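You operate a simulated robot arm through the tools that you are given. There is no shell and no other tool.

Carry out the task below with a simulated robot arm. There is one attempt and no reset: what you move stays moved.

## Task
Lock the rinse aid away in the base cabinet's pull-out basket.
Fine: free the latch, stand the bottle in the basket, push it in, shut the door and latch it again. Set down upright: rinse aid bottle. Where these are worked on the way, their far stop is far enough and under half their travel is too little: pull-out basket.

The check looks at the end state, three seconds after you hand in, the way a careful person would. Anything else that was tipped, shoved, dropped, spilled or broken makes it a failure.

## Robot
A 6-joint arm with a two-finger gripper, fixed in place. Base frame: the origin is at the foot of the arm, x ahead of it, y to its left, z up. Lengths are in cm, angles in rad, forces in N, time in s.
Its first joint turns from -2.897 to 2.897 rad. Payload 3.43 kg.
The tool frame sits at the grasp point between the pads (the TCP): z along the fingers, y along the line on which they close. The tips reach 2 cm beyond it. The gripper opens to 19 cm. The gripper's body begins 24.8 cm behind the TCP.
Orientation is that of the tool frame in the base frame, as [roll, pitch, yaw] about the fixed x, y, z axes, in that order (R = Rz(yaw) Ry(pitch) Rx(roll)). With the fingers straight down and closing along the base's y, the tool's x points along the base's -x, its y along +y and its z along -z.

## Interface
- The arm moves only by the tool arm_command. Its argument "motion" is a list of rows, each an object (a shift or turn left out is 0, a gripper value left out holds the last) with "grip": the gripper command, from -1 (fully open) to 1 (shut), values between in proportion; "xyz": the shift along the base's x, y, z in cm, a list of three; "turn": the turn, a rotation vector about the base's x, y, z in rad, a list of three. In form: [{"grip": grip, "xyz": [tx, ty, tz], "turn": [rx, ry, rz]}, ...]. A call has 1 to 20 rows; each row shifts and turns the commanded pose from where the row before left it. Rows are played at 5 a second. More than 5 cm and 0.15 rad between two rows, or a gripper value outside its range, and nothing of the call is played. A pose out of reach is approached as far as the arm can. The call stops where the force on the tool passes 90 N (or 10 N more than at its start, if that is more) or the arm is blocked; 0.2 s more then pass. The fingers move at their own pace (about 4.5 cm/s each) and stop on an object; they squeeze with about 29 N. The grip force told is the motor's: it shows also when the fingers shut on nothing. Time passes only in rows, and 0.2 s behind the last, so rows that do not move let the fingers close. It gives the time, the measured TCP pose, the force on the tool (base axes), the opening and the grip force at its end, in the units of the frame above (readings bear some noise), with the torque about the TCP (base axes, N m) and any sound that the robot's microphone picked up, and new pictures: "pictures" is both (left out), scene, wrist or none.
- Cameras (640 x 400 px; columns grow to the right, rows downward): "scene" is fixed at [5.03, 50.11, 115.75]; the picture's right is [-0.21, -0.98, 0.00], its down [-0.20, 0.04, -0.98] and it looks along [0.96, -0.20, -0.20] (base axes); focal length 331 px, centre (320, 200). "wrist" rides on the gripper at [7, -0.8, -28.8] in the tool frame; the picture's right is [0.12, 0.99, 0.00], its down [-0.96, 0.12, -0.25] and it looks along [-0.25, 0.03, 0.97] (tool axes); focal length 261 px, centre (320, 200). There is no depth. A picture from a camera that has moved, and an enlarged one, comes with that camera's place and axes in the base frame and with its lens.
- lift_body(by): slides the trunk up (or, below 0, down) by that many cm; the arm rides with it, the base frame stays. It gives what a move gives, with no picture.
- close_up(camera, box): a new picture of the part [left, top, right, bottom] of that camera's present view, enlarged. The clock stands still meanwhile.
- job_done(): hands the job in; it is judged then, once.

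Places have to be worked out from the pictures, the camera data and where the tool is seen. Open the gripper and draw the arm clear of the work before you hand the job in, unless the task says otherwise.

The tools are called after "Call:" as name(argument=value, ...) on one line, values as JSON. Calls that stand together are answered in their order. arm_command: Moves the arm, as the interface text tells. Its arguments: {"type":"object","properties":{"motion":{"type":"array"},"pictures":{"type":"string","enum":["both","scene","wrist","none"]}},"required":["motion"]} The other tools are called the same way: lift_body (by) slides the trunk up or down; close_up (camera, box) takes an enlarged picture of a part of a camera's view; job_done () hands the job in.

At the start:

```text
time: 0.0
tcp_pos: [74.28, 33.88, 114.65]
ee_rot: [3.141, 0.0, 3.141]
wrist_force: [0.2, -0.6, -0.3]
wrist_torque: [-0.02, 0.02, 0.0]
width: 19.01
gripper_force: 0.0
trunk travel left (down, up): [-10.0, 14.0]
```

scene: 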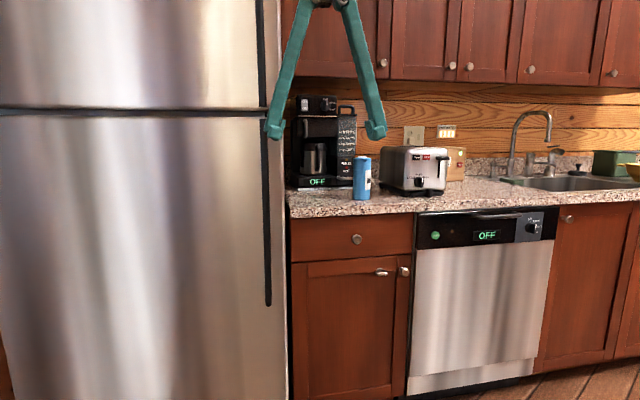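
wrist: 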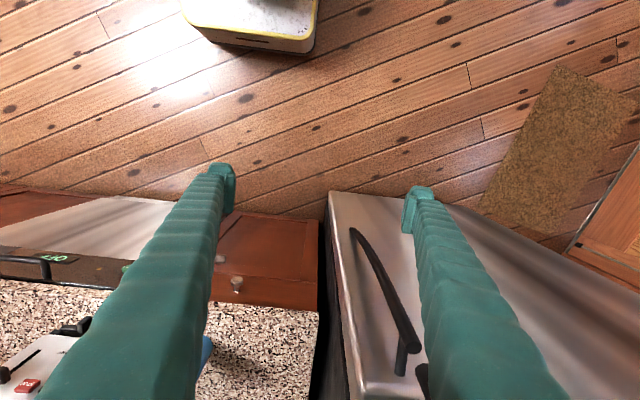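

I see a base cabinet left of the dishwasher with a drawer on top and a door with two knobs below it; the blue bottle stands on the counter. I take close-ups of the door hardware and of the bottle.

Call:
close_up(camera="scene", box=[280, 200, 440, 300])

Call:
close_up(camera="scene", box=[280, 120, 440, 220])

Call:
close_up(camera="scene", box=[270, 240, 430, 400])

Call:
close_up(camera="wrist", box=[180, 180, 360, 320])

```text
4.00 times, centred on (360, 250) of scene
camera zoom: at [5.03, 50.11, 115.75], right [-0.21, -0.98, 0.0], down [-0.2, 0.04, -0.98], along [0.96, -0.2, -0.2], focal length 1323 px, centre (160, 0)
```

zoom: 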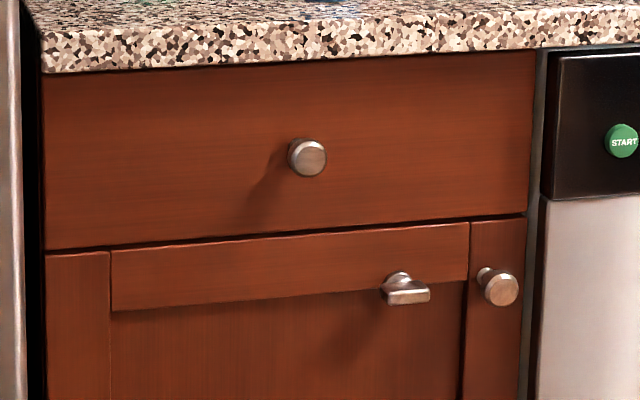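

```text
4.00 times, centred on (360, 170) of scene
camera zoom: at [5.03, 50.11, 115.75], right [-0.21, -0.98, 0.0], down [-0.2, 0.04, -0.98], along [0.96, -0.2, -0.2], focal length 1323 px, centre (160, 320)
```

zoom: 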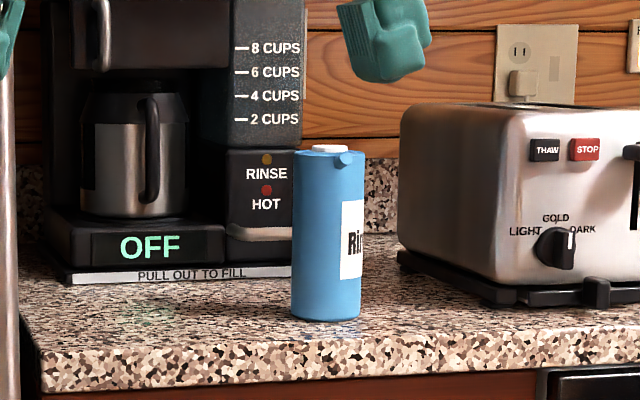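

```text
2.50 times, centred on (350, 320) of scene
camera zoom: at [5.03, 50.11, 115.75], right [-0.21, -0.98, 0.0], down [-0.2, 0.04, -0.98], along [0.96, -0.2, -0.2], focal length 827 px, centre (245, -100)
```

zoom: 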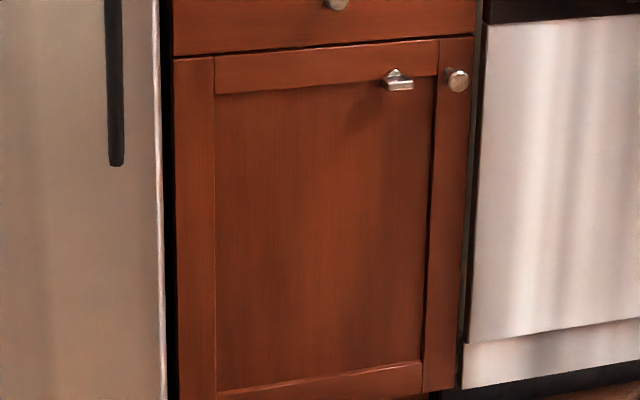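

```text
2.86 times, centred on (270, 250) of wrist
camera zoom: at [67.16, 33.08, 143.45], right [-0.12, 0.99, 0.0], down [0.96, 0.12, 0.25], along [0.25, 0.03, -0.97], focal length 745 px, centre (463, 57)
```

zoom: 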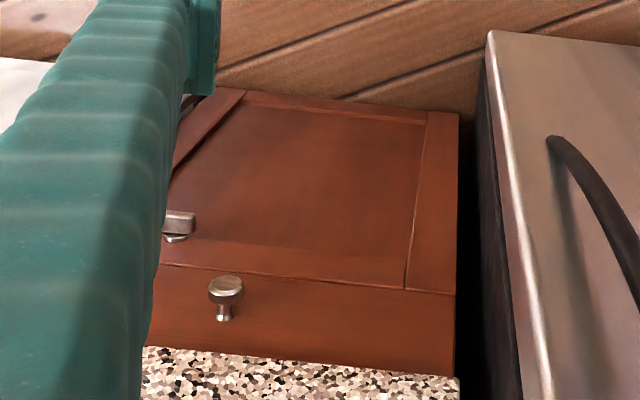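

The drawer knob triangulates to about (109, 15, 79.5), so the cabinet face is near x≈112. I zoom further in on the latch and knob.

Call:
close_up(camera="scene", box=[365, 255, 421, 290])

Call:
close_up(camera="scene", box=[280, 240, 320, 400])

Call:
close_up(camera="scene", box=[330, 145, 394, 210])

```text
11.43 times, centred on (393, 272) of scene
camera zoom: at [5.03, 50.11, 115.75], right [-0.21, -0.98, 0.0], down [-0.2, 0.04, -0.98], along [0.96, -0.2, -0.2], focal length 3781 px, centre (-514, -629)
```

zoom: 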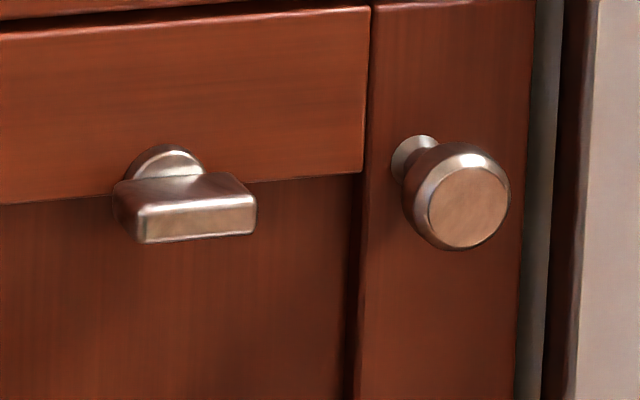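

```text
2.50 times, centred on (300, 320) of scene
camera zoom: at [5.03, 50.11, 115.75], right [-0.21, -0.98, 0.0], down [-0.2, 0.04, -0.98], along [0.96, -0.2, -0.2], focal length 827 px, centre (370, -100)
```

zoom: 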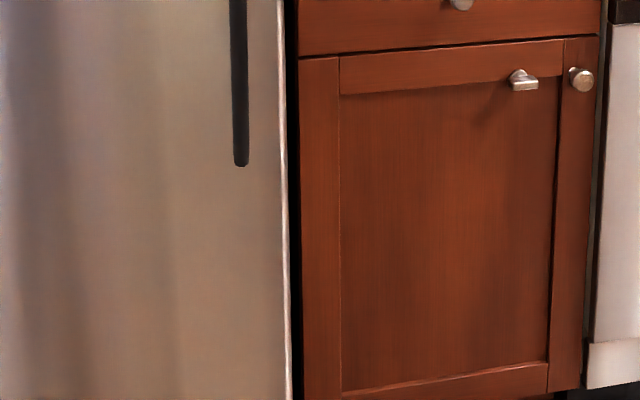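

```text
6.15 times, centred on (362, 178) of scene
camera zoom: at [5.03, 50.11, 115.75], right [-0.21, -0.98, 0.0], down [-0.2, 0.04, -0.98], along [0.96, -0.2, -0.2], focal length 2036 px, centre (62, 338)
```

zoom: 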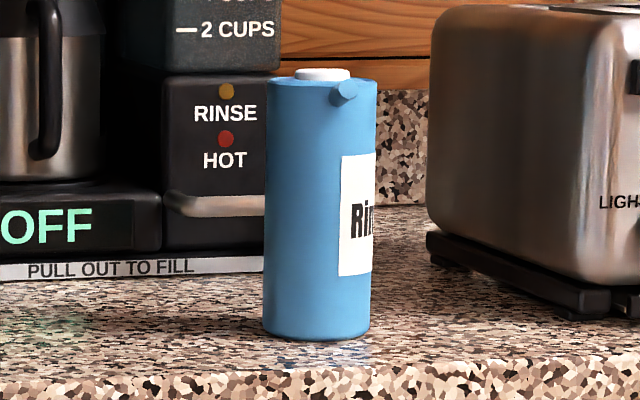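

The latch is a thumb-turn with a flat horizontal paddle near (111, 5, 65). The door knob is near (110, −4, 65), and the door hinges on the left at y≈38. I first bring the tool to horizontal, pointing ahead, in free space.

Call:
arm_command(motion=[{"grip": -1, "xyz": [0, -1.5, -2], "turn": [0, -0.1428, 0]}, {"xyz": [0, -1.5, -2], "turn": [0, -0.1428, 0]}, {"xyz": [0, -1.5, -2], "turn": [0, -0.1428, 0]}, {"xyz": [0, -1.5, -2], "turn": [0, -0.1428, 0]}, {"xyz": [0, -1.5, -2], "turn": [0, -0.1428, 0]}, {"xyz": [0, -1.5, -2], "turn": [0, -0.1428, 0]}, {"xyz": [0, -1.5, -2], "turn": [0, -0.1428, 0]}, {"xyz": [0, -1.5, -2], "turn": [0, -0.1428, 0]}, {"xyz": [0, -1.5, -2], "turn": [0, -0.1428, 0]}, {"xyz": [0, -1.5, -2], "turn": [0, -0.1428, 0]}, {"xyz": [0, -1.5, -2], "turn": [0, -0.1428, 0]}])

```text
time: 2.4
tcp_pos: [80.51, 22.17, 98.72]
ee_rot: [2.698, 1.567, 2.694]
wrist_force: [-1.2, -1.0, 0.8]
wrist_torque: [0.01, 0.28, 0.13]
width: 18.98
gripper_force: 0.1
out of reach, approached as far as the arm can: row 10, 11
trunk travel left (down, up): [-10.0, 14.0]
camera wrist: at [51.61, 21.5, 91.91], right [0.0, 0.99, -0.12], down [-0.24, 0.11, 0.96], along [0.97, 0.03, 0.24], focal length 261 px, centre (320, 200)
```

scene: 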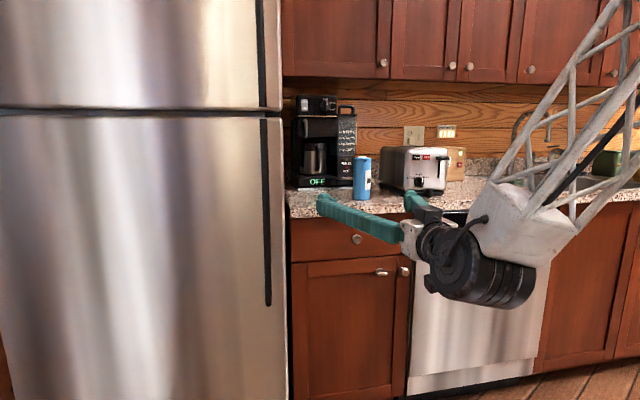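
wrist: 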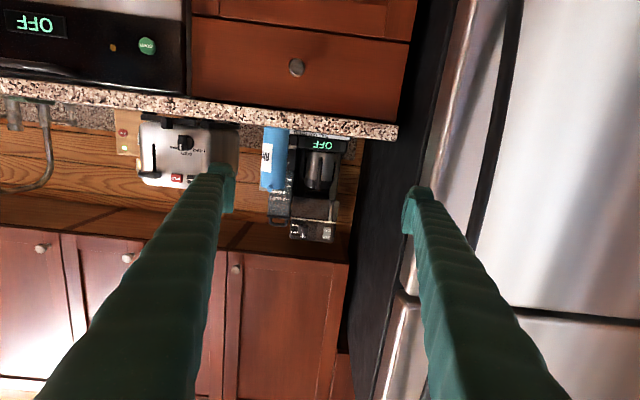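

The tool now points ahead, though folding it this close to the base reaches an inner limit. I move toward the latch, rolling 90° so the fingers close vertically, and narrow the opening to about 5 cm.

Call:
arm_command(motion=[{"grip": 0.45, "xyz": [1.5, -1.5, -2.8], "turn": [0.1428, 0, 0]}, {"xyz": [1.5, -1.5, -2.8], "turn": [0.1428, 0, 0]}, {"xyz": [1.5, -1.5, -2.8], "turn": [0.1428, 0, 0]}, {"xyz": [1.5, -1.5, -2.8], "turn": [0.1428, 0, 0]}, {"xyz": [1.5, -1.5, -2.8], "turn": [0.1428, 0, 0]}, {"xyz": [1.5, -1.5, -2.8], "turn": [0.1428, 0, 0]}, {"xyz": [1.5, -1.5, -2.8], "turn": [0.1428, 0, 0]}, {"xyz": [1.5, -1.5, -2.8], "turn": [0.1428, 0, 0]}, {"xyz": [1.5, -1.5, -2.8], "turn": [0.1428, 0, 0]}, {"xyz": [1.5, -1.5, -2.8], "turn": [0.1428, 0, 0]}, {"xyz": [1.5, -1.5, -2.8], "turn": [0.1428, 0, 0]}])

```text
time: 4.8
tcp_pos: [52.77, 7.03, 109.97]
ee_rot: [1.817, 0.245, 1.717]
wrist_force: [-0.6, -0.4, -0.4]
wrist_torque: [0.0, 0.01, -0.05]
width: 5.25
gripper_force: 0.1
out of reach, approached as far as the arm can: row 1, 2, 3, 4, 5, 6, 7, 8, 9, 10, 11
trunk travel left (down, up): [-10.0, 14.0]
camera wrist: at [23.58, 11.14, 114.46], right [0.19, 0.38, 0.91], down [-0.08, -0.91, 0.4], along [0.98, -0.15, -0.14], focal length 261 px, centre (320, 200)
```

scene: 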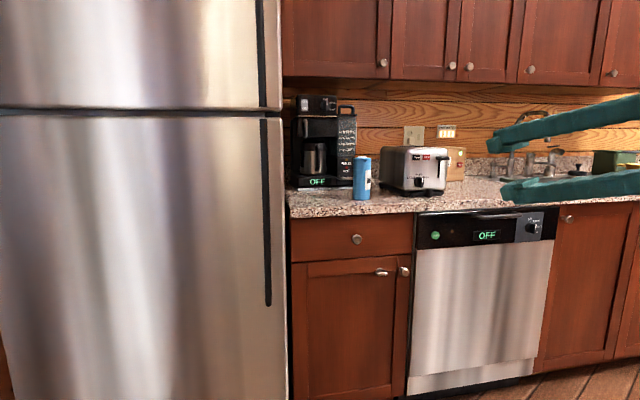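
wrist: 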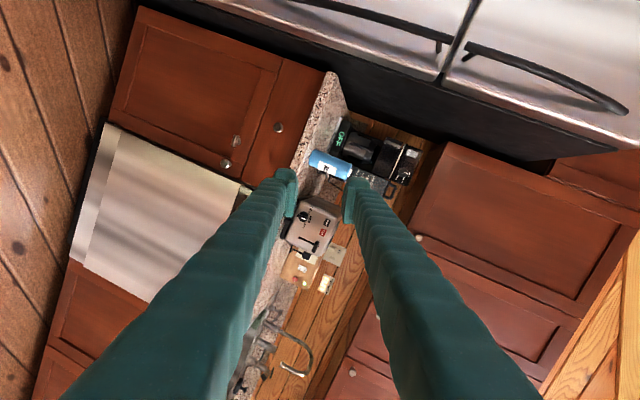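

That pose was out of reach and the arm drifted back to (53, 7, 110). I check how the commanded pose is tracked with a null row before going on.

Call:
arm_command(motion=[{"xyz": [0, 0, 0]}], pictures="none")

```text
time: 5.2
tcp_pos: [52.76, 6.94, 109.93]
ee_rot: [1.817, 0.246, 1.716]
wrist_force: [0.5, -0.2, 0.3]
wrist_torque: [0.0, 0.0, -0.02]
width: 5.22
gripper_force: 0.0
trunk travel left (down, up): [-10.0, 14.0]
```

The commanded pose restarts from the measured one, so I can re-plan freely. The low horizontal poses seem to be the limit, so I slide the trunk down first while the arm is clear of everything.

Call:
lift_body(by=-10)

```text
time: 6.5
tcp_pos: [52.72, 6.95, 100.02]
ee_rot: [1.816, 0.246, 1.719]
wrist_force: [0.2, -0.1, 0.0]
wrist_torque: [-0.06, 0.0, 0.01]
width: 5.23
gripper_force: 0.1
trunk travel left (down, up): [0.0, 24.0]
```

Now I move outward to about x=95 at z≈90 while straightening the orientation (tool z along +x, finger closing direction vertical).

Call:
arm_command(motion=[{"xyz": [4.7, -0.2, -1], "turn": [0.029, -0.025, -0.0128]}, {"xyz": [4.7, -0.2, -1], "turn": [0.029, -0.025, -0.0128]}, {"xyz": [4.7, -0.2, -1], "turn": [0.029, -0.025, -0.0128]}, {"xyz": [4.7, -0.2, -1], "turn": [0.029, -0.025, -0.0128]}, {"xyz": [4.7, -0.2, -1], "turn": [0.029, -0.025, -0.0128]}, {"xyz": [4.7, -0.2, -1], "turn": [0.029, -0.025, -0.0128]}, {"xyz": [4.7, -0.2, -1], "turn": [0.029, -0.025, -0.0128]}, {"xyz": [4.7, -0.2, -1], "turn": [0.029, -0.025, -0.0128]}, {"xyz": [4.7, -0.2, -1], "turn": [0.029, -0.025, -0.0128]}])

```text
time: 8.5
tcp_pos: [48.69, 2.67, 104.37]
ee_rot: [1.718, 0.067, 1.641]
wrist_force: [-1.3, 0.6, 0.4]
wrist_torque: [0.01, -0.03, 0.03]
width: 5.26
gripper_force: 0.0
out of reach, approached as far as the arm can: row 1, 2, 3, 4, 5, 6, 7, 8, 9
trunk travel left (down, up): [0.0, 24.0]
camera wrist: at [19.51, 7.82, 107.36], right [0.13, 0.19, 0.97], down [-0.16, -0.96, 0.21], along [0.98, -0.18, -0.1], focal length 261 px, centre (320, 200)
```

scene: 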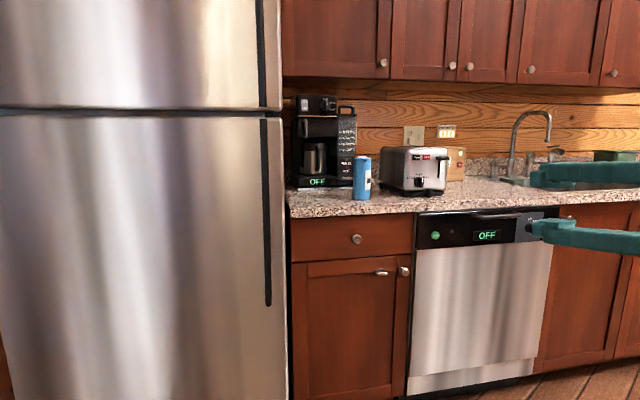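
wrist: 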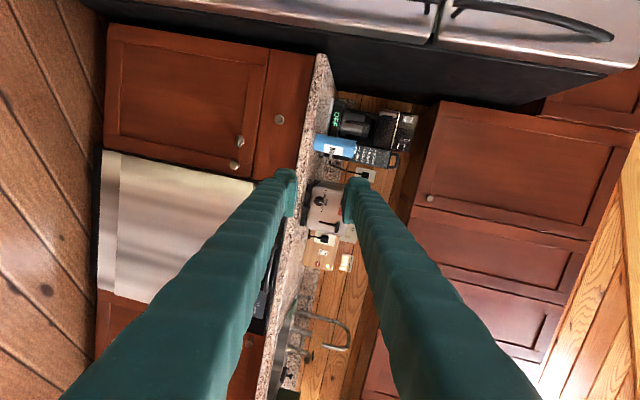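

Every row was rejected, so the arm seems stuck in an awkward wrist configuration after that roll. I roll back the other way while moving outward, to recover the earlier good configuration.

Call:
arm_command(motion=[{"turn": [-0.14, 0, 0]}, {"turn": [-0.14, 0, 0]}, {"turn": [-0.14, 0, 0]}, {"turn": [-0.14, 0, 0]}, {"turn": [-0.14, 0, 0]}, {"turn": [-0.14, 0, 0]}, {"turn": [-0.14, 0, 0]}, {"turn": [-0.14, 0, 0]}, {"turn": [-0.14, 0, 0]}, {"turn": [-0.14, 0, 0]}, {"turn": [-0.14, 0, 0]}], pictures="scene")

```text
time: 10.9
tcp_pos: [48.06, 1.99, 107.38]
ee_rot: [2.642, 1.502, 2.523]
wrist_force: [-0.6, 0.0, -0.7]
wrist_torque: [0.0, 0.0, 0.06]
width: 5.23
gripper_force: 0.1
out of reach, approached as far as the arm can: row 1, 2, 7, 8, 9, 10, 11
trunk travel left (down, up): [0.0, 24.0]
```

scene: 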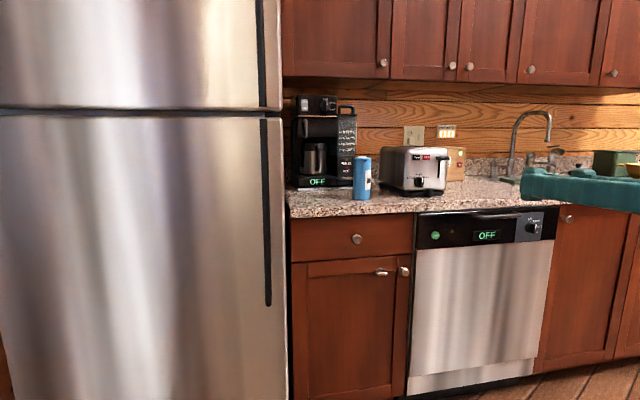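

The roll came back to the original orientation. I now test going straight outward from here.

Call:
arm_command(motion=[{"xyz": [4, 0, 0]}, {"xyz": [4, 0, 0]}, {"xyz": [4, 0, 0]}, {"xyz": [4, 0, 0]}, {"xyz": [4, 0, 0]}], pictures="scene")

```text
time: 12.3
tcp_pos: [63.95, 23.12, 107.19]
ee_rot: [2.577, 1.505, 2.804]
wrist_force: [-0.8, 0.6, -0.6]
wrist_torque: [0.0, 0.01, -0.01]
width: 5.22
gripper_force: 0.0
trunk travel left (down, up): [0.0, 24.0]
stopped in row 5: the arm was blocked; the commanded pose is now the measured one
```

scene: 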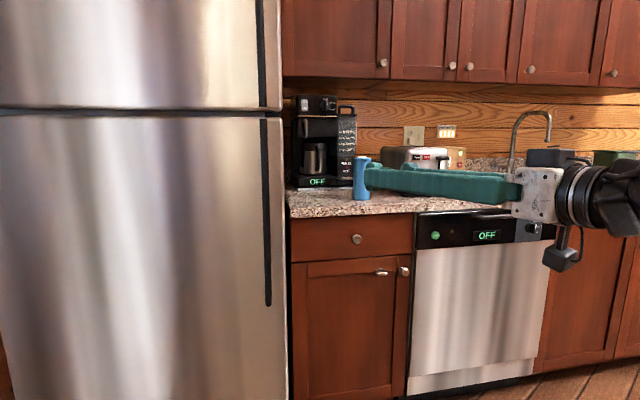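

The arm swung sideways to y≈23 as its joints reconfigured, without touching anything. I let it settle and read the pose again.

Call:
arm_command(motion=[{}, {}], pictures="both")

```text
time: 12.9
tcp_pos: [64.03, 23.03, 107.26]
ee_rot: [2.575, 1.503, 2.801]
wrist_force: [0.6, 0.2, 0.2]
wrist_torque: [0.0, -0.03, -0.02]
width: 5.25
gripper_force: 0.0
trunk travel left (down, up): [0.0, 24.0]
camera wrist: at [35.65, 16.03, 101.92], right [-0.23, 0.97, -0.08], down [-0.21, 0.04, 0.98], along [0.95, 0.24, 0.19], focal length 261 px, centre (320, 200)
```

scene: 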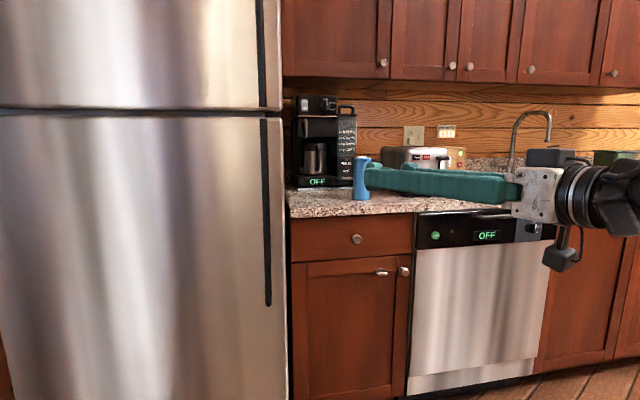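
wrist: 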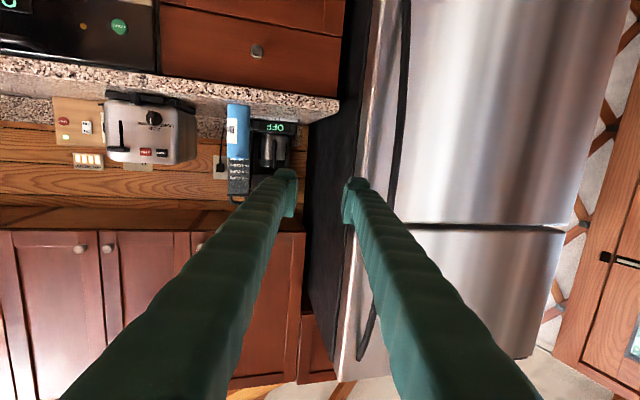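

The arm is stable now, pointing ahead with about 0.23 rad of yaw. I move outward in gentler steps and correct the yaw.

Call:
arm_command(motion=[{"xyz": [3, -1, -0.5], "turn": [0, 0, -0.028]}, {"xyz": [3, -1, -0.5], "turn": [0, 0, -0.028]}, {"xyz": [3, -1, -0.5], "turn": [0, 0, -0.028]}, {"xyz": [3, -1, -0.5], "turn": [0, 0, -0.028]}, {"xyz": [3, -1, -0.5], "turn": [0, 0, -0.028]}, {"xyz": [3, -1, -0.5], "turn": [0, 0, -0.028]}, {"xyz": [3, -1, -0.5], "turn": [0, 0, -0.028]}, {"xyz": [3, -1, -0.5], "turn": [0, 0, -0.028]}])

```text
time: 14.7
tcp_pos: [87.88, 15.14, 103.27]
ee_rot: [2.565, 1.505, 2.567]
wrist_force: [-0.6, -0.5, 0.9]
wrist_torque: [0.02, 0.12, 0.01]
width: 5.23
gripper_force: 0.0
trunk travel left (down, up): [0.0, 24.0]
camera wrist: at [58.66, 14.47, 97.87], right [-0.01, 1.0, -0.08], down [-0.19, 0.08, 0.98], along [0.98, 0.02, 0.19], focal length 261 px, centre (320, 200)
```

scene: 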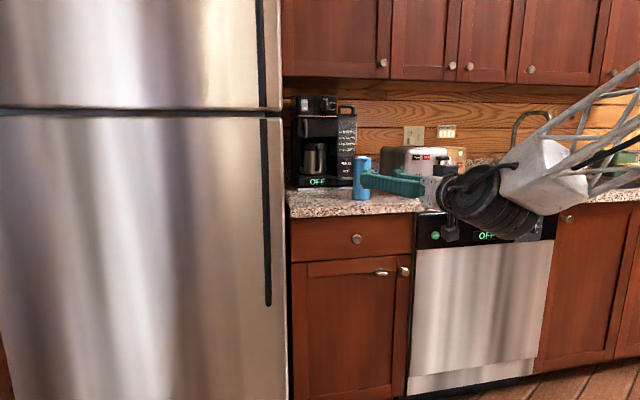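
wrist: 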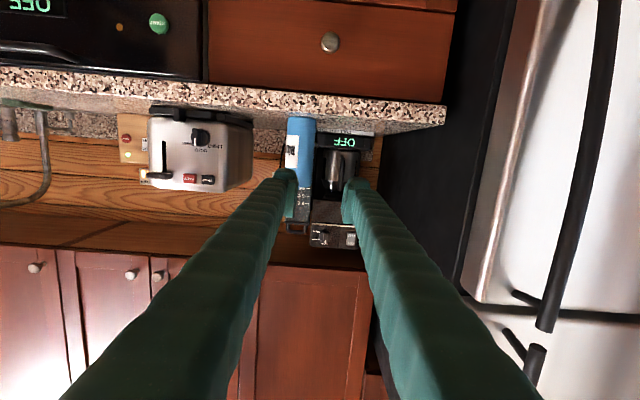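

Good, the arm behaves in this region. I step down and outward in front of the cabinet in short sequences to find how low the horizontal pose goes.

Call:
arm_command(motion=[{"xyz": [2, -2, -3]}, {"xyz": [2, -2, -3]}, {"xyz": [2, -2, -3]}, {"xyz": [1, -2, -3]}], pictures="none")

Call:
arm_command(motion=[{"xyz": [1, 0, -3]}, {"xyz": [1, 0, -3]}, {"xyz": [0, 0, -3]}], pictures="scene")

```text
time: 15.7
tcp_pos: [94.93, 8.7, 91.64]
ee_rot: [2.573, 1.503, 2.554]
wrist_force: [-0.4, 0.0, 0.5]
wrist_torque: [-0.01, 0.1, -0.02]
width: 5.22
gripper_force: 0.0
out of reach, approached as far as the arm can: row 4
trunk travel left (down, up): [0.0, 24.0]
```

```text
time: 16.5
tcp_pos: [96.68, 11.08, 84.82]
ee_rot: [3.091, 1.506, 3.08]
wrist_force: [0.2, -0.5, 0.4]
wrist_torque: [0.0, 0.07, 0.05]
width: 5.23
gripper_force: 0.0
out of reach, approached as far as the arm can: row 1, 2, 3
trunk travel left (down, up): [0.0, 24.0]
```

scene: 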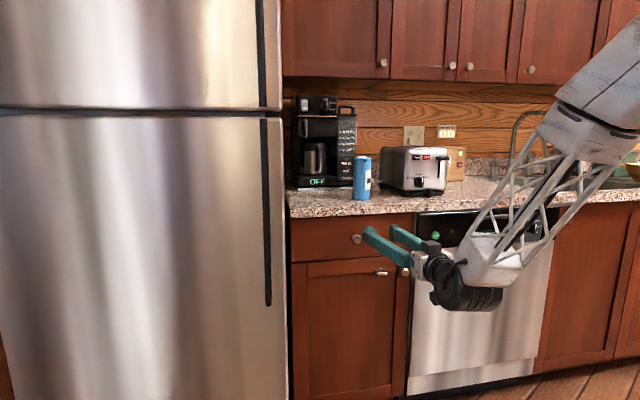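

The wrist's upward flex limits low horizontal poses, so near the latch I'll work with the tool pitched about 25–30° downward. I pitch down while moving closer, then look.

Call:
arm_command(motion=[{"xyz": [0, -1, 0], "turn": [0, 0.1, 0]}, {"xyz": [0, -1, 0], "turn": [0, 0.1, 0]}, {"xyz": [0, -1, 0], "turn": [0, 0.1, 0]}, {"xyz": [0, -1, 0], "turn": [0, 0.1, 0]}, {"xyz": [0, -1, -1], "turn": [0, 0.1, 0]}, {"xyz": [0, 0, -2]}, {"xyz": [0, 0, -2]}, {"xyz": [0, 0, -2]}])

```text
time: 18.3
tcp_pos: [96.73, 6.57, 77.85]
ee_rot: [3.083, 1.014, 3.076]
wrist_force: [0.1, -0.3, 0.9]
wrist_torque: [0.03, 0.05, -0.01]
width: 5.22
gripper_force: 0.0
trunk travel left (down, up): [0.0, 24.0]
camera wrist: at [68.55, 5.76, 87.08], right [-0.05, 1.0, -0.07], down [0.3, 0.08, 0.95], along [0.95, 0.02, -0.3], focal length 261 px, centre (320, 200)
```

scene: 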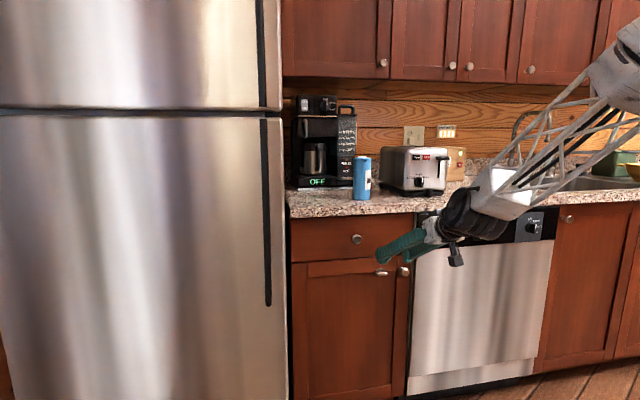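
wrist: 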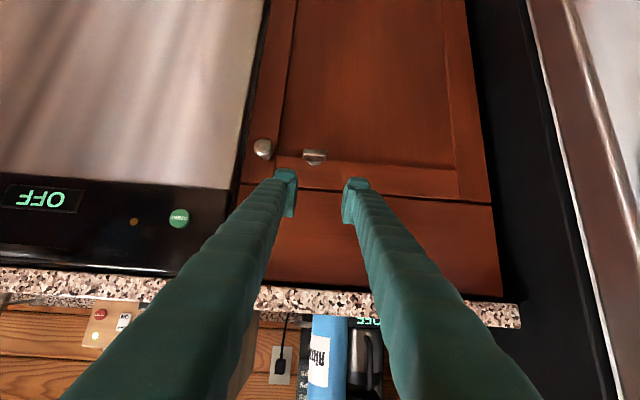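

The latch and knob are clearly visible and agree with my earlier estimates. I take a close-up from the wrist camera.

Call:
close_up(camera="wrist", box=[240, 120, 360, 195])

```text
5.33 times, centred on (300, 158) of wrist
camera zoom: at [68.55, 5.76, 87.08], right [-0.05, 1.0, -0.07], down [0.3, 0.08, 0.95], along [0.95, 0.02, -0.3], focal length 1390 px, centre (427, 427)
```

zoom: 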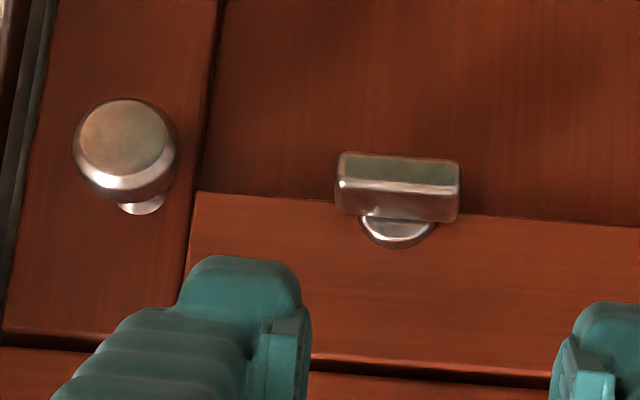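

The paddle's front centre is at about (110.5, 5.0, 65.0), 4 cm wide and 1 cm thick, with its long side horizontal. I roll the tool −90° about its own axis so the fingers will close above and below it.

Call:
arm_command(motion=[{"turn": [-0.1212, 0, 0.0755]}, {"turn": [-0.1212, 0, 0.0755]}, {"turn": [-0.1212, 0, 0.0755]}, {"turn": [-0.1212, 0, 0.0755]}, {"turn": [-0.1212, 0, 0.0755]}, {"turn": [-0.1212, 0, 0.0755]}], pictures="none")

Call:
arm_command(motion=[{"turn": [-0.1212, 0, 0.0755]}, {"turn": [-0.1212, 0, 0.0755]}, {"turn": [-0.1212, 0, 0.0755]}, {"turn": [-0.1212, 0, 0.0755]}, {"turn": [-0.1212, 0, 0.0755]}])

```text
time: 19.7
tcp_pos: [96.95, 6.27, 77.55]
ee_rot: [-2.275, 0.616, -2.024]
wrist_force: [-0.6, 0.6, 0.0]
wrist_torque: [0.04, -0.04, -0.01]
width: 5.23
gripper_force: 0.1
trunk travel left (down, up): [0.0, 24.0]
```

```text
time: 20.9
tcp_pos: [96.91, 6.38, 77.77]
ee_rot: [-2.132, 0.03, -1.586]
wrist_force: [-0.8, -0.6, 0.1]
wrist_torque: [0.03, 0.02, -0.02]
width: 5.2
gripper_force: 0.0
trunk travel left (down, up): [0.0, 24.0]
camera wrist: at [72.76, -0.73, 93.67], right [-0.53, -0.09, -0.84], down [-0.26, 0.96, 0.06], along [0.81, 0.25, -0.53], focal length 261 px, centre (320, 200)
```

scene: 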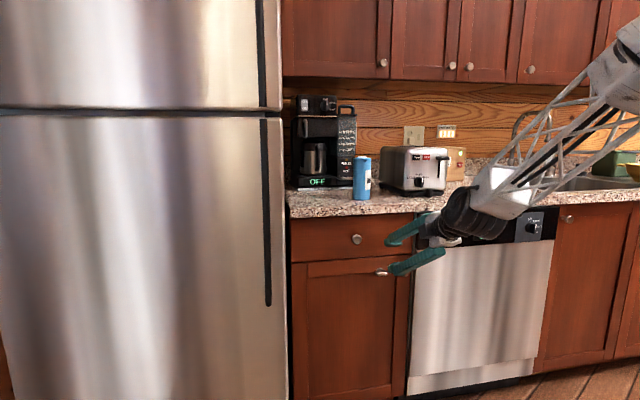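
wrist: 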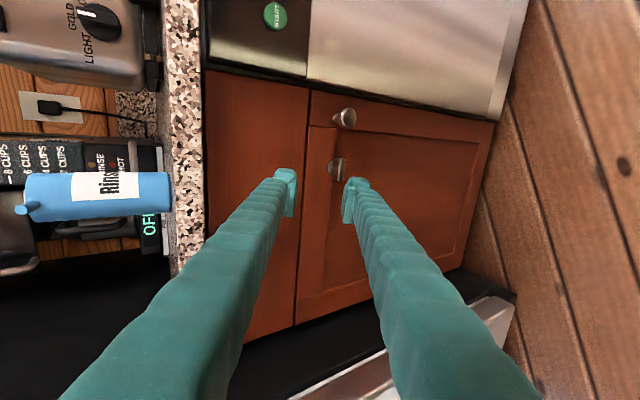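

The roll worked, and the fingers now straddle vertically. I flatten the pitch to about 20° and go to a standoff roughly 8 cm short of the paddle.

Call:
arm_command(motion=[{"xyz": [1.6, -0.35, -2.4], "turn": [0, -0.05, 0]}, {"xyz": [1.6, -0.35, -2.4], "turn": [0, -0.05, 0]}, {"xyz": [1.6, -0.35, -2.4], "turn": [0, -0.05, 0]}, {"xyz": [1.6, -0.35, -2.4], "turn": [0, -0.05, 0]}])

```text
time: 21.9
tcp_pos: [103.16, 8.64, 69.2]
ee_rot: [-1.934, 0.022, -1.61]
wrist_force: [-0.8, 0.4, 0.9]
wrist_torque: [0.02, 0.18, 0.06]
width: 5.23
gripper_force: 0.1
out of reach, approached as far as the arm can: row 2, 3, 4
trunk travel left (down, up): [0.0, 24.0]
camera wrist: at [76.28, 2.33, 80.22], right [-0.36, -0.08, -0.93], down [-0.23, 0.97, 0.0], along [0.9, 0.22, -0.37], focal length 261 px, centre (320, 200)
```

scene: 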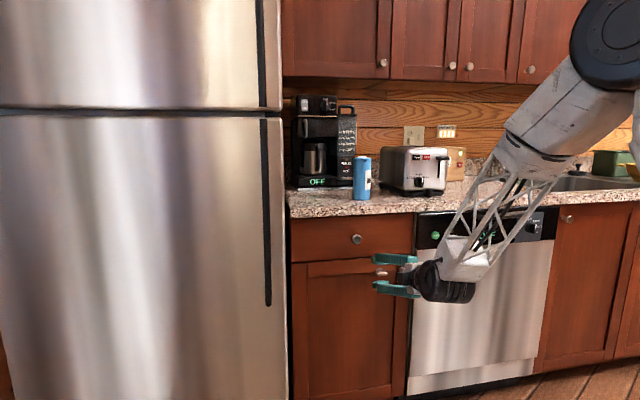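
wrist: 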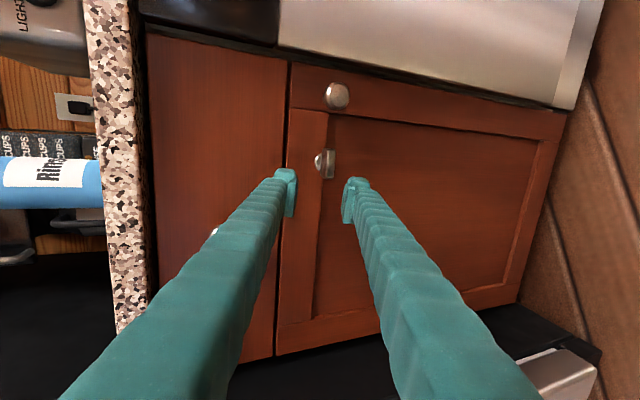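

I'm at the flex limit with y pushed off to 8.6, so I go back to a pitch of about 29° and recentre on the latch line.

Call:
arm_command(motion=[{"xyz": [0, -0.9, 0], "turn": [0, 0.05, 0.013]}, {"xyz": [0.8, -0.9, 0], "turn": [0, 0.05, 0.013]}, {"xyz": [0.8, -0.9, -0.4], "turn": [0, 0.05, 0.013]}, {"xyz": [0.8, -0.9, -0.5]}])

```text
time: 22.9
tcp_pos: [105.65, 9.6, 69.94]
ee_rot: [-2.088, 0.024, -1.568]
wrist_force: [-0.3, 0.5, 1.1]
wrist_torque: [0.01, 0.07, 0.03]
width: 5.22
gripper_force: 0.0
out of reach, approached as far as the arm can: row 1, 2, 3, 4
trunk travel left (down, up): [0.0, 24.0]
camera wrist: at [81.0, 2.06, 84.83], right [-0.49, -0.1, -0.87], down [-0.28, 0.96, 0.05], along [0.83, 0.26, -0.5], focal length 261 px, centre (320, 200)
```

scene: 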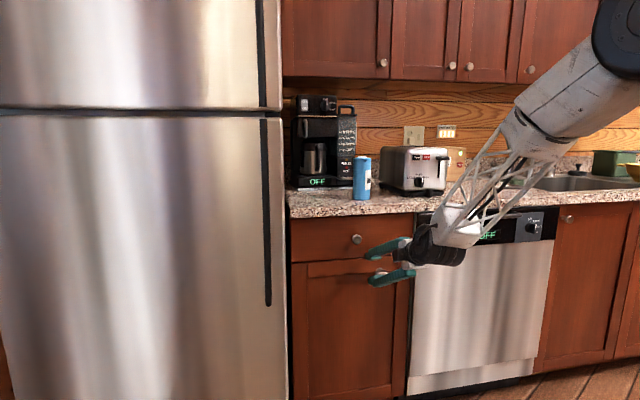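
wrist: 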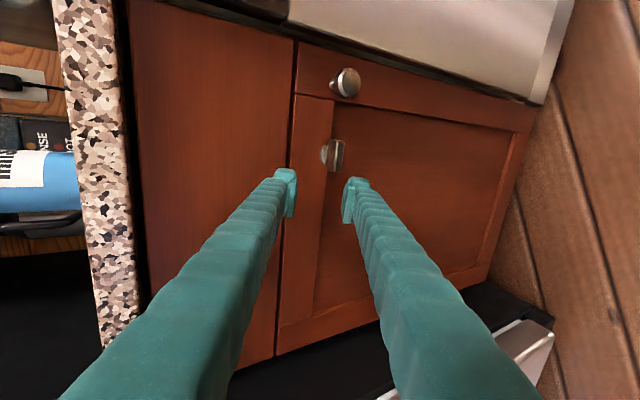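

y is still held off at 9.6, so I ease the flex further by pitching to about 40° down and recentring y.

Call:
arm_command(motion=[{"xyz": [-0.5, -1, 0], "turn": [0, 0.07, 0]}, {"xyz": [-0.5, -1, 0], "turn": [0, 0.07, 0]}, {"xyz": [0, -1.2, 0], "turn": [0, 0.06, 0]}, {"xyz": [0, -1.2, 0]}], pictures="wrist")

```text
time: 23.9
tcp_pos: [104.78, 5.21, 69.98]
ee_rot: [-2.284, 0.036, -1.559]
wrist_force: [0.9, 0.4, -0.4]
wrist_torque: [-0.03, 0.0, -0.01]
width: 5.22
gripper_force: 0.0
trunk travel left (down, up): [0.0, 24.0]
camera wrist: at [83.51, -2.86, 89.27], right [-0.65, -0.1, -0.75], down [-0.28, 0.96, 0.11], along [0.71, 0.28, -0.65], focal length 261 px, centre (320, 200)
```

wrist: 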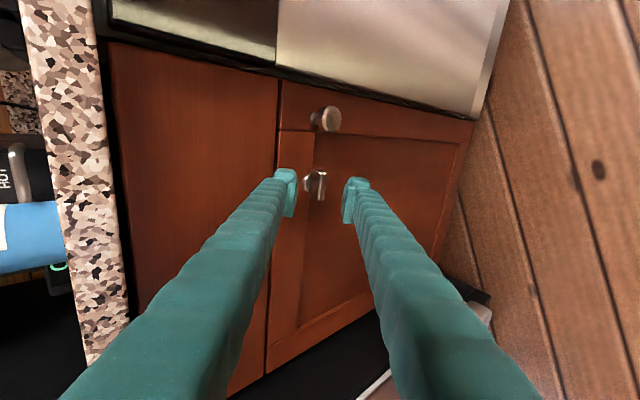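

The pose is reachable now, but at 41° of pitch gripping the paddle would be sloppy. Instead I'll close the gripper and turn the latch by pushing a fingertip up under one half of the paddle. I start by going below its left half.

Call:
arm_command(motion=[{"grip": 1, "xyz": [0, 0.8, -2]}, {"xyz": [0, 0.8, -2]}, {"xyz": [0, 0.8, -2]}, {"xyz": [0, 0, -2]}, {}])

```text
time: 25.1
tcp_pos: [104.5, 7.88, 61.99]
ee_rot: [-2.286, 0.031, -1.561]
wrist_force: [-0.7, -0.6, -0.6]
wrist_torque: [-0.03, -0.01, 0.0]
width: 0.01
gripper_force: 29.0
trunk travel left (down, up): [0.0, 24.0]
camera wrist: at [83.33, 0.06, 81.33], right [-0.65, -0.1, -0.75], down [-0.27, 0.96, 0.11], along [0.71, 0.27, -0.65], focal length 261 px, centre (320, 200)
```

scene: 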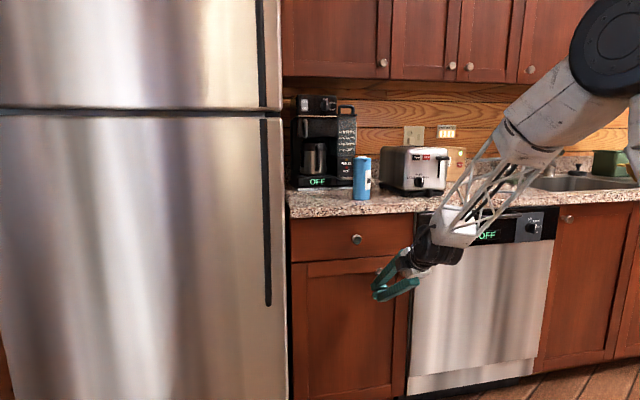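
wrist: 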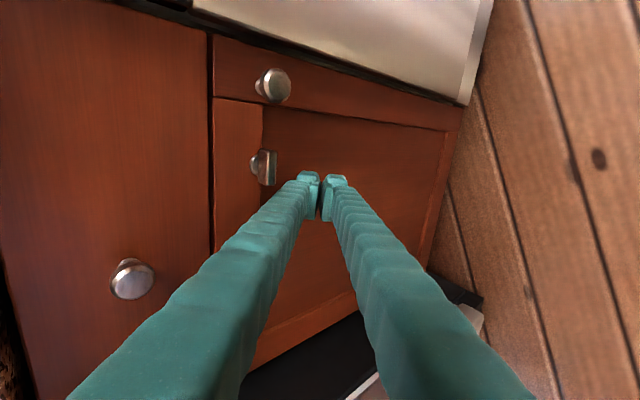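

The arm is in place below and left of the paddle with the gripper shut. I advance to the door under the left half, then raise it slowly.

Call:
arm_command(motion=[{"xyz": [1.5, 0, 0]}, {"xyz": [1.5, 0, 0]}, {"xyz": [1.2, 0, 0]}, {"xyz": [0.6, 0, 0]}])

Call:
close_up(camera="wrist", box=[220, 110, 380, 230])

Call:
close_up(camera="scene", box=[350, 245, 430, 305])

```text
time: 26.2
tcp_pos: [108.66, 7.86, 60.82]
ee_rot: [-2.302, 0.035, -1.561]
wrist_force: [-10.5, 0.1, -8.7]
wrist_torque: [-0.02, -0.46, -0.05]
width: 0.0
gripper_force: 29.6
trunk travel left (down, up): [0.0, 24.0]
stopped in row 4: the force on the tool passed its limit at 94 N (the readings are from after the stop); the commanded pose is now the measured one
camera wrist: at [87.87, -0.09, 80.47], right [-0.66, -0.1, -0.74], down [-0.27, 0.96, 0.11], along [0.7, 0.28, -0.66], focal length 261 px, centre (320, 200)
```

scene: 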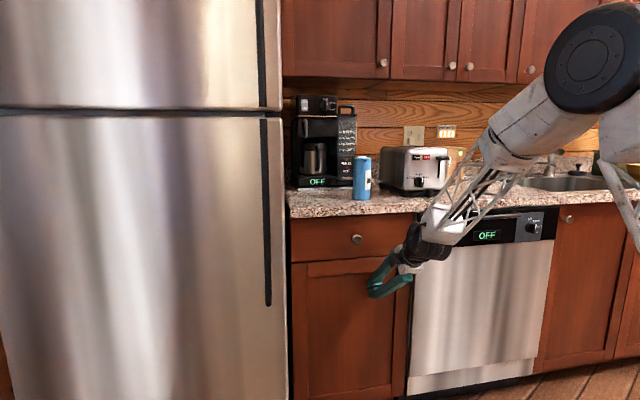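
wrist: 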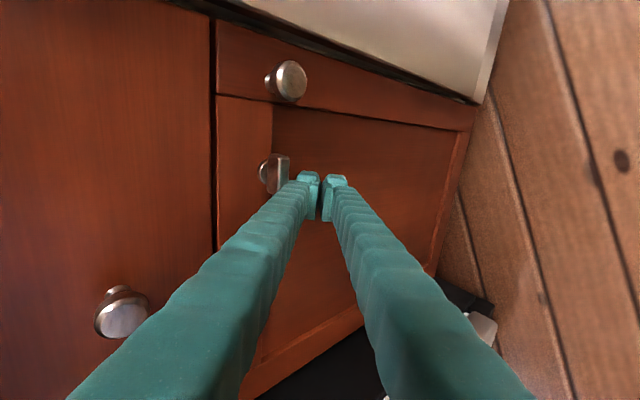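

```text
3.33 times, centred on (300, 170) of wrist
camera zoom: at [87.87, -0.09, 80.47], right [-0.66, -0.1, -0.74], down [-0.27, 0.96, 0.11], along [0.7, 0.28, -0.66], focal length 869 px, centre (387, 300)
```

zoom: 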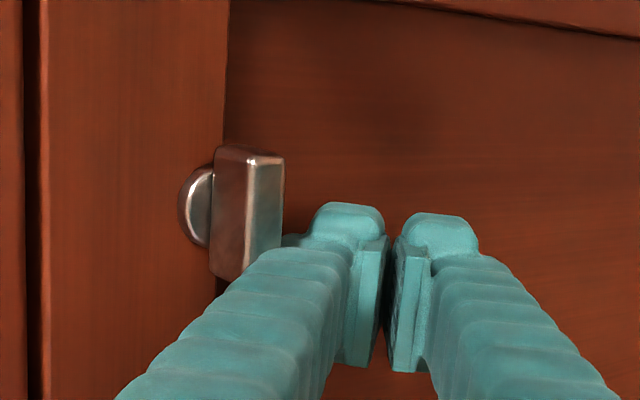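

```text
6.67 times, centred on (390, 275) of scene
camera zoom: at [5.03, 50.11, 115.75], right [-0.21, -0.98, 0.0], down [-0.2, 0.04, -0.98], along [0.96, -0.2, -0.2], focal length 2206 px, centre (-147, -300)
```

zoom: 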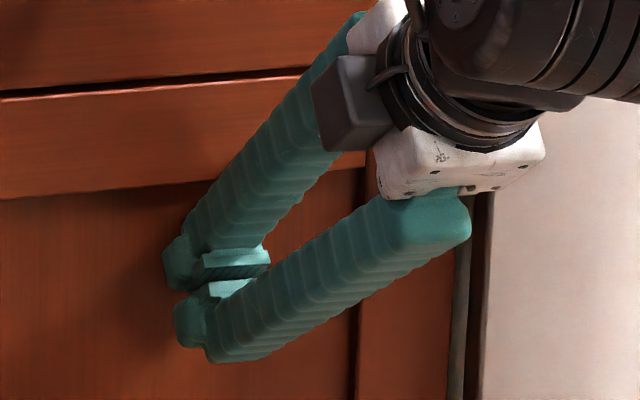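

I reached the 94 N limit early, probably with the sloped upper finger against the paddle's lower front edge. I back off and look at whether the paddle turned.

Call:
arm_command(motion=[{"xyz": [-2, 0, -1]}, {"xyz": [-2, 2, 0]}], pictures="none")

Call:
close_up(camera="wrist", box=[220, 110, 380, 230])

Call:
close_up(camera="scene", box=[350, 245, 430, 305])

```text
time: 26.9
tcp_pos: [104.87, 9.75, 60.05]
ee_rot: [-2.3, 0.035, -1.561]
wrist_force: [-0.1, -0.2, 0.1]
wrist_torque: [0.07, -0.01, 0.04]
width: 0.02
gripper_force: 29.0
trunk travel left (down, up): [0.0, 24.0]
```

```text
3.33 times, centred on (300, 170) of wrist
camera zoom: at [83.89, 1.77, 79.7], right [-0.66, -0.1, -0.74], down [-0.27, 0.96, 0.11], along [0.7, 0.28, -0.66], focal length 869 px, centre (387, 300)
```

zoom: 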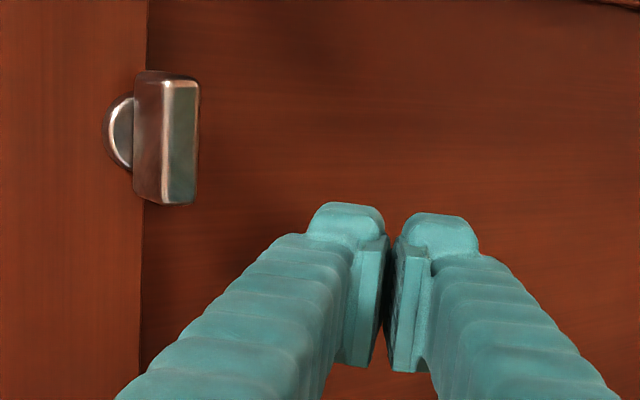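

```text
6.67 times, centred on (390, 275) of scene
camera zoom: at [5.03, 50.11, 115.75], right [-0.21, -0.98, 0.0], down [-0.2, 0.04, -0.98], along [0.96, -0.2, -0.2], focal length 2206 px, centre (-147, -300)
```

zoom: 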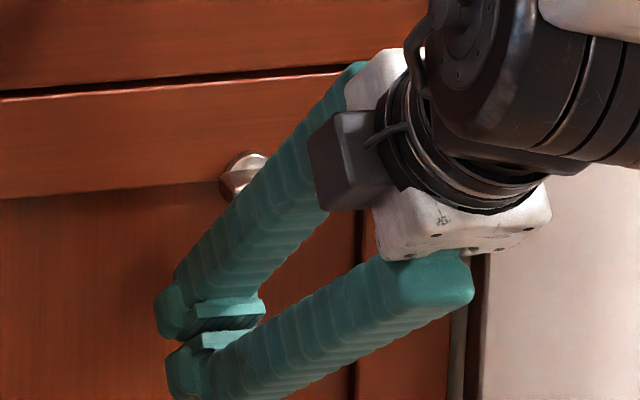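

The paddle is unchanged. The 41°-sloped finger can't get under it, and a strong clockwise push didn't move it. I'll press down on the left half from above instead, with the tool steeper and closing horizontally, so I retreat, roll back and pitch to about 57°.

Call:
arm_command(motion=[{"grip": 0.5, "xyz": [-0.8, -0.3, 1.2], "turn": [0.1064, 0, -0.0952]}, {"xyz": [-0.8, -0.3, 1.2], "turn": [0.1064, 0, -0.0952]}, {"xyz": [-0.8, -0.3, 1.2], "turn": [0.1064, 0, -0.0952]}, {"xyz": [-0.8, -0.3, 1.2], "turn": [0.1064, 0, -0.0952]}, {"xyz": [-0.8, -0.3, 1.2], "turn": [0.1064, 0, -0.0952]}, {"xyz": [-0.8, -0.3, 1.2], "turn": [0.1064, 0, -0.0952]}, {"xyz": [-0.8, -0.3, 1.2], "turn": [0.1064, 0, -0.0952]}, {"xyz": [-0.8, -0.3, 1.2], "turn": [0.1064, 0, -0.0952]}, {"xyz": [-0.8, -0.3, 1.2], "turn": [0.1064, 0, -0.0952]}, {"xyz": [-0.8, -0.3, 1.2], "turn": [0.1064, 0, -0.0952]}, {"xyz": [-0.8, -0.3, 1.2], "turn": [0.1064, 0, -0.0952]}, {"turn": [0, 0.09, 0]}, {"turn": [0, 0.09, 0]}, {"turn": [0, 0.09, 0]}])

```text
time: 29.9
tcp_pos: [97.87, 1.04, 74.85]
ee_rot: [-2.887, 0.727, -2.965]
wrist_force: [-1.8, 2.1, -2.2]
wrist_torque: [-0.4, -0.52, -0.35]
width: 4.74
gripper_force: 0.0
out of reach, approached as far as the arm can: row 12, 13, 14
trunk travel left (down, up): [0.0, 24.0]
camera wrist: at [73.01, 3.15, 91.24], right [-0.09, 0.96, -0.27], down [0.54, 0.27, 0.8], along [0.84, -0.07, -0.54], focal length 261 px, centre (320, 200)
```

scene: 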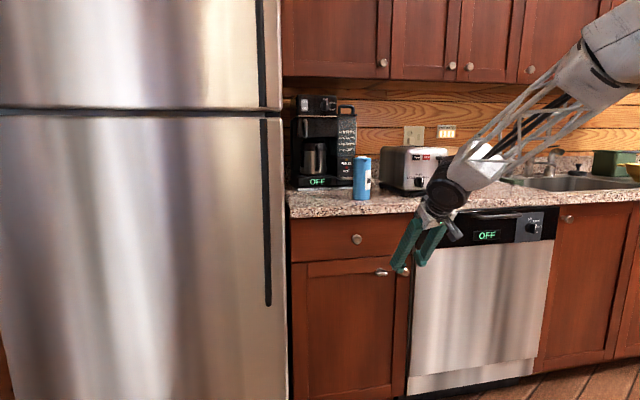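
wrist: 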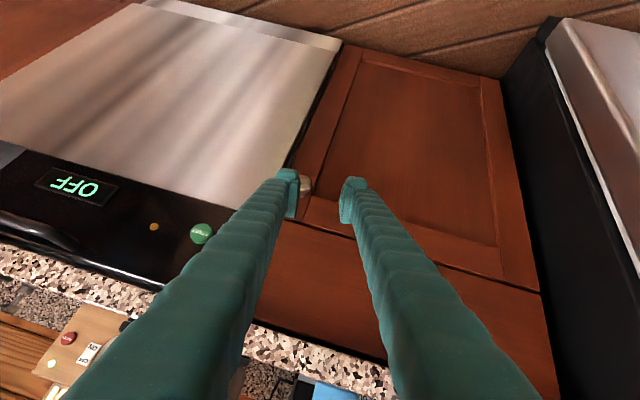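

Pitching steeper reported out of reach, and residual motion shows in the readings. I let it settle and check the pose.

Call:
arm_command(motion=[{}, {}, {}], pictures="none")

```text
time: 30.6
tcp_pos: [96.73, 2.9, 73.56]
ee_rot: [-3.078, 0.715, 3.102]
wrist_force: [0.1, 0.0, 0.7]
wrist_torque: [-0.01, 0.02, 0.03]
width: 4.78
gripper_force: 0.0
trunk travel left (down, up): [0.0, 24.0]
```

It settled at a pitch of about 49° with nearly exact orientation. I go to a spot above the paddle so the left finger is over its left half and the right finger passes beside its right end.

Call:
arm_command(motion=[{"xyz": [2.6, 0.1, 0]}, {"xyz": [2.6, 0.1, -0.5]}, {"xyz": [2.6, 0.1, -0.5]}, {"xyz": [2.5, 0.1, -0.5]}, {"xyz": [2.0, 0, -0.6]}])

Call:
close_up(camera="wrist", box=[220, 110, 420, 235])

Call:
close_up(camera="scene", box=[350, 235, 430, 295])

```text
time: 31.9
tcp_pos: [109.04, 3.42, 71.43]
ee_rot: [-3.08, 0.715, 3.101]
wrist_force: [-1.4, -0.1, 0.4]
wrist_torque: [0.04, 0.06, 0.02]
width: 4.74
gripper_force: 0.1
trunk travel left (down, up): [0.0, 24.0]
camera wrist: at [84.83, 5.32, 88.63], right [-0.01, 0.99, -0.13], down [0.57, 0.11, 0.81], along [0.82, -0.06, -0.57], focal length 261 px, centre (320, 200)
```

scene: 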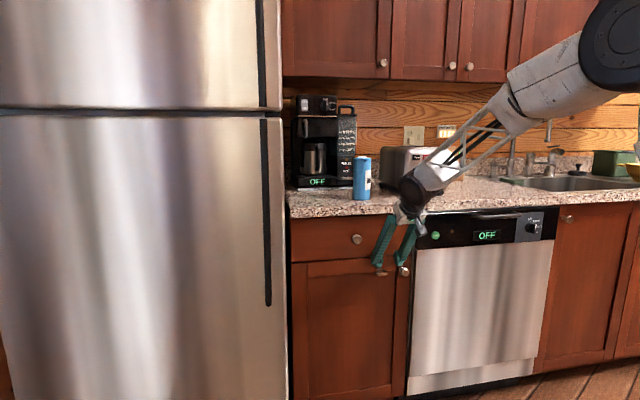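
wrist: 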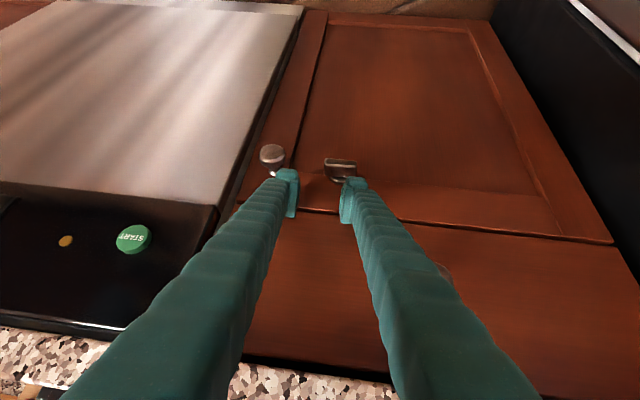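

```text
3.20 times, centred on (320, 172) of wrist
camera zoom: at [84.83, 5.32, 88.63], right [-0.01, 0.99, -0.13], down [0.57, 0.11, 0.81], along [0.82, -0.06, -0.57], focal length 834 px, centre (320, 288)
```

zoom: 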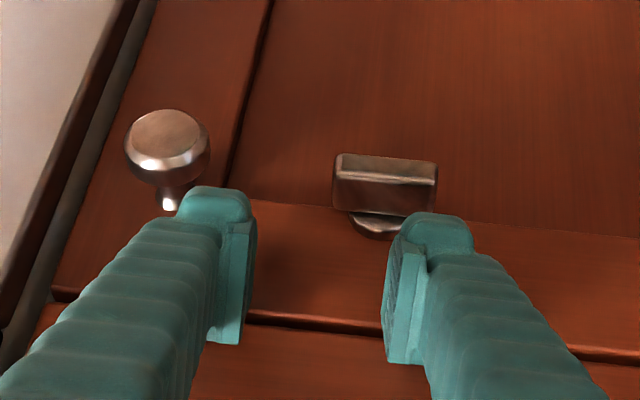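

```text
6.67 times, centred on (390, 265) of scene
camera zoom: at [5.03, 50.11, 115.75], right [-0.21, -0.98, 0.0], down [-0.2, 0.04, -0.98], along [0.96, -0.2, -0.2], focal length 2206 px, centre (-147, -233)
```

zoom: 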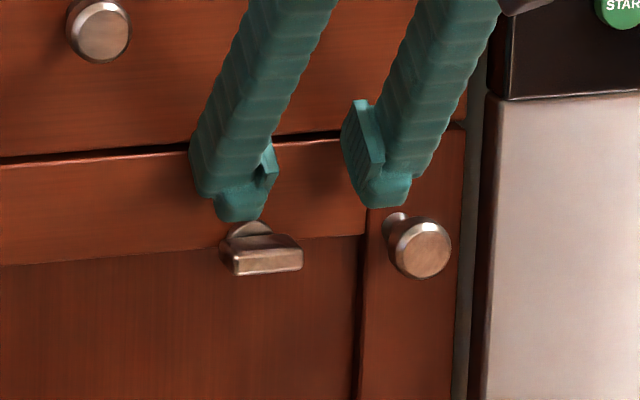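

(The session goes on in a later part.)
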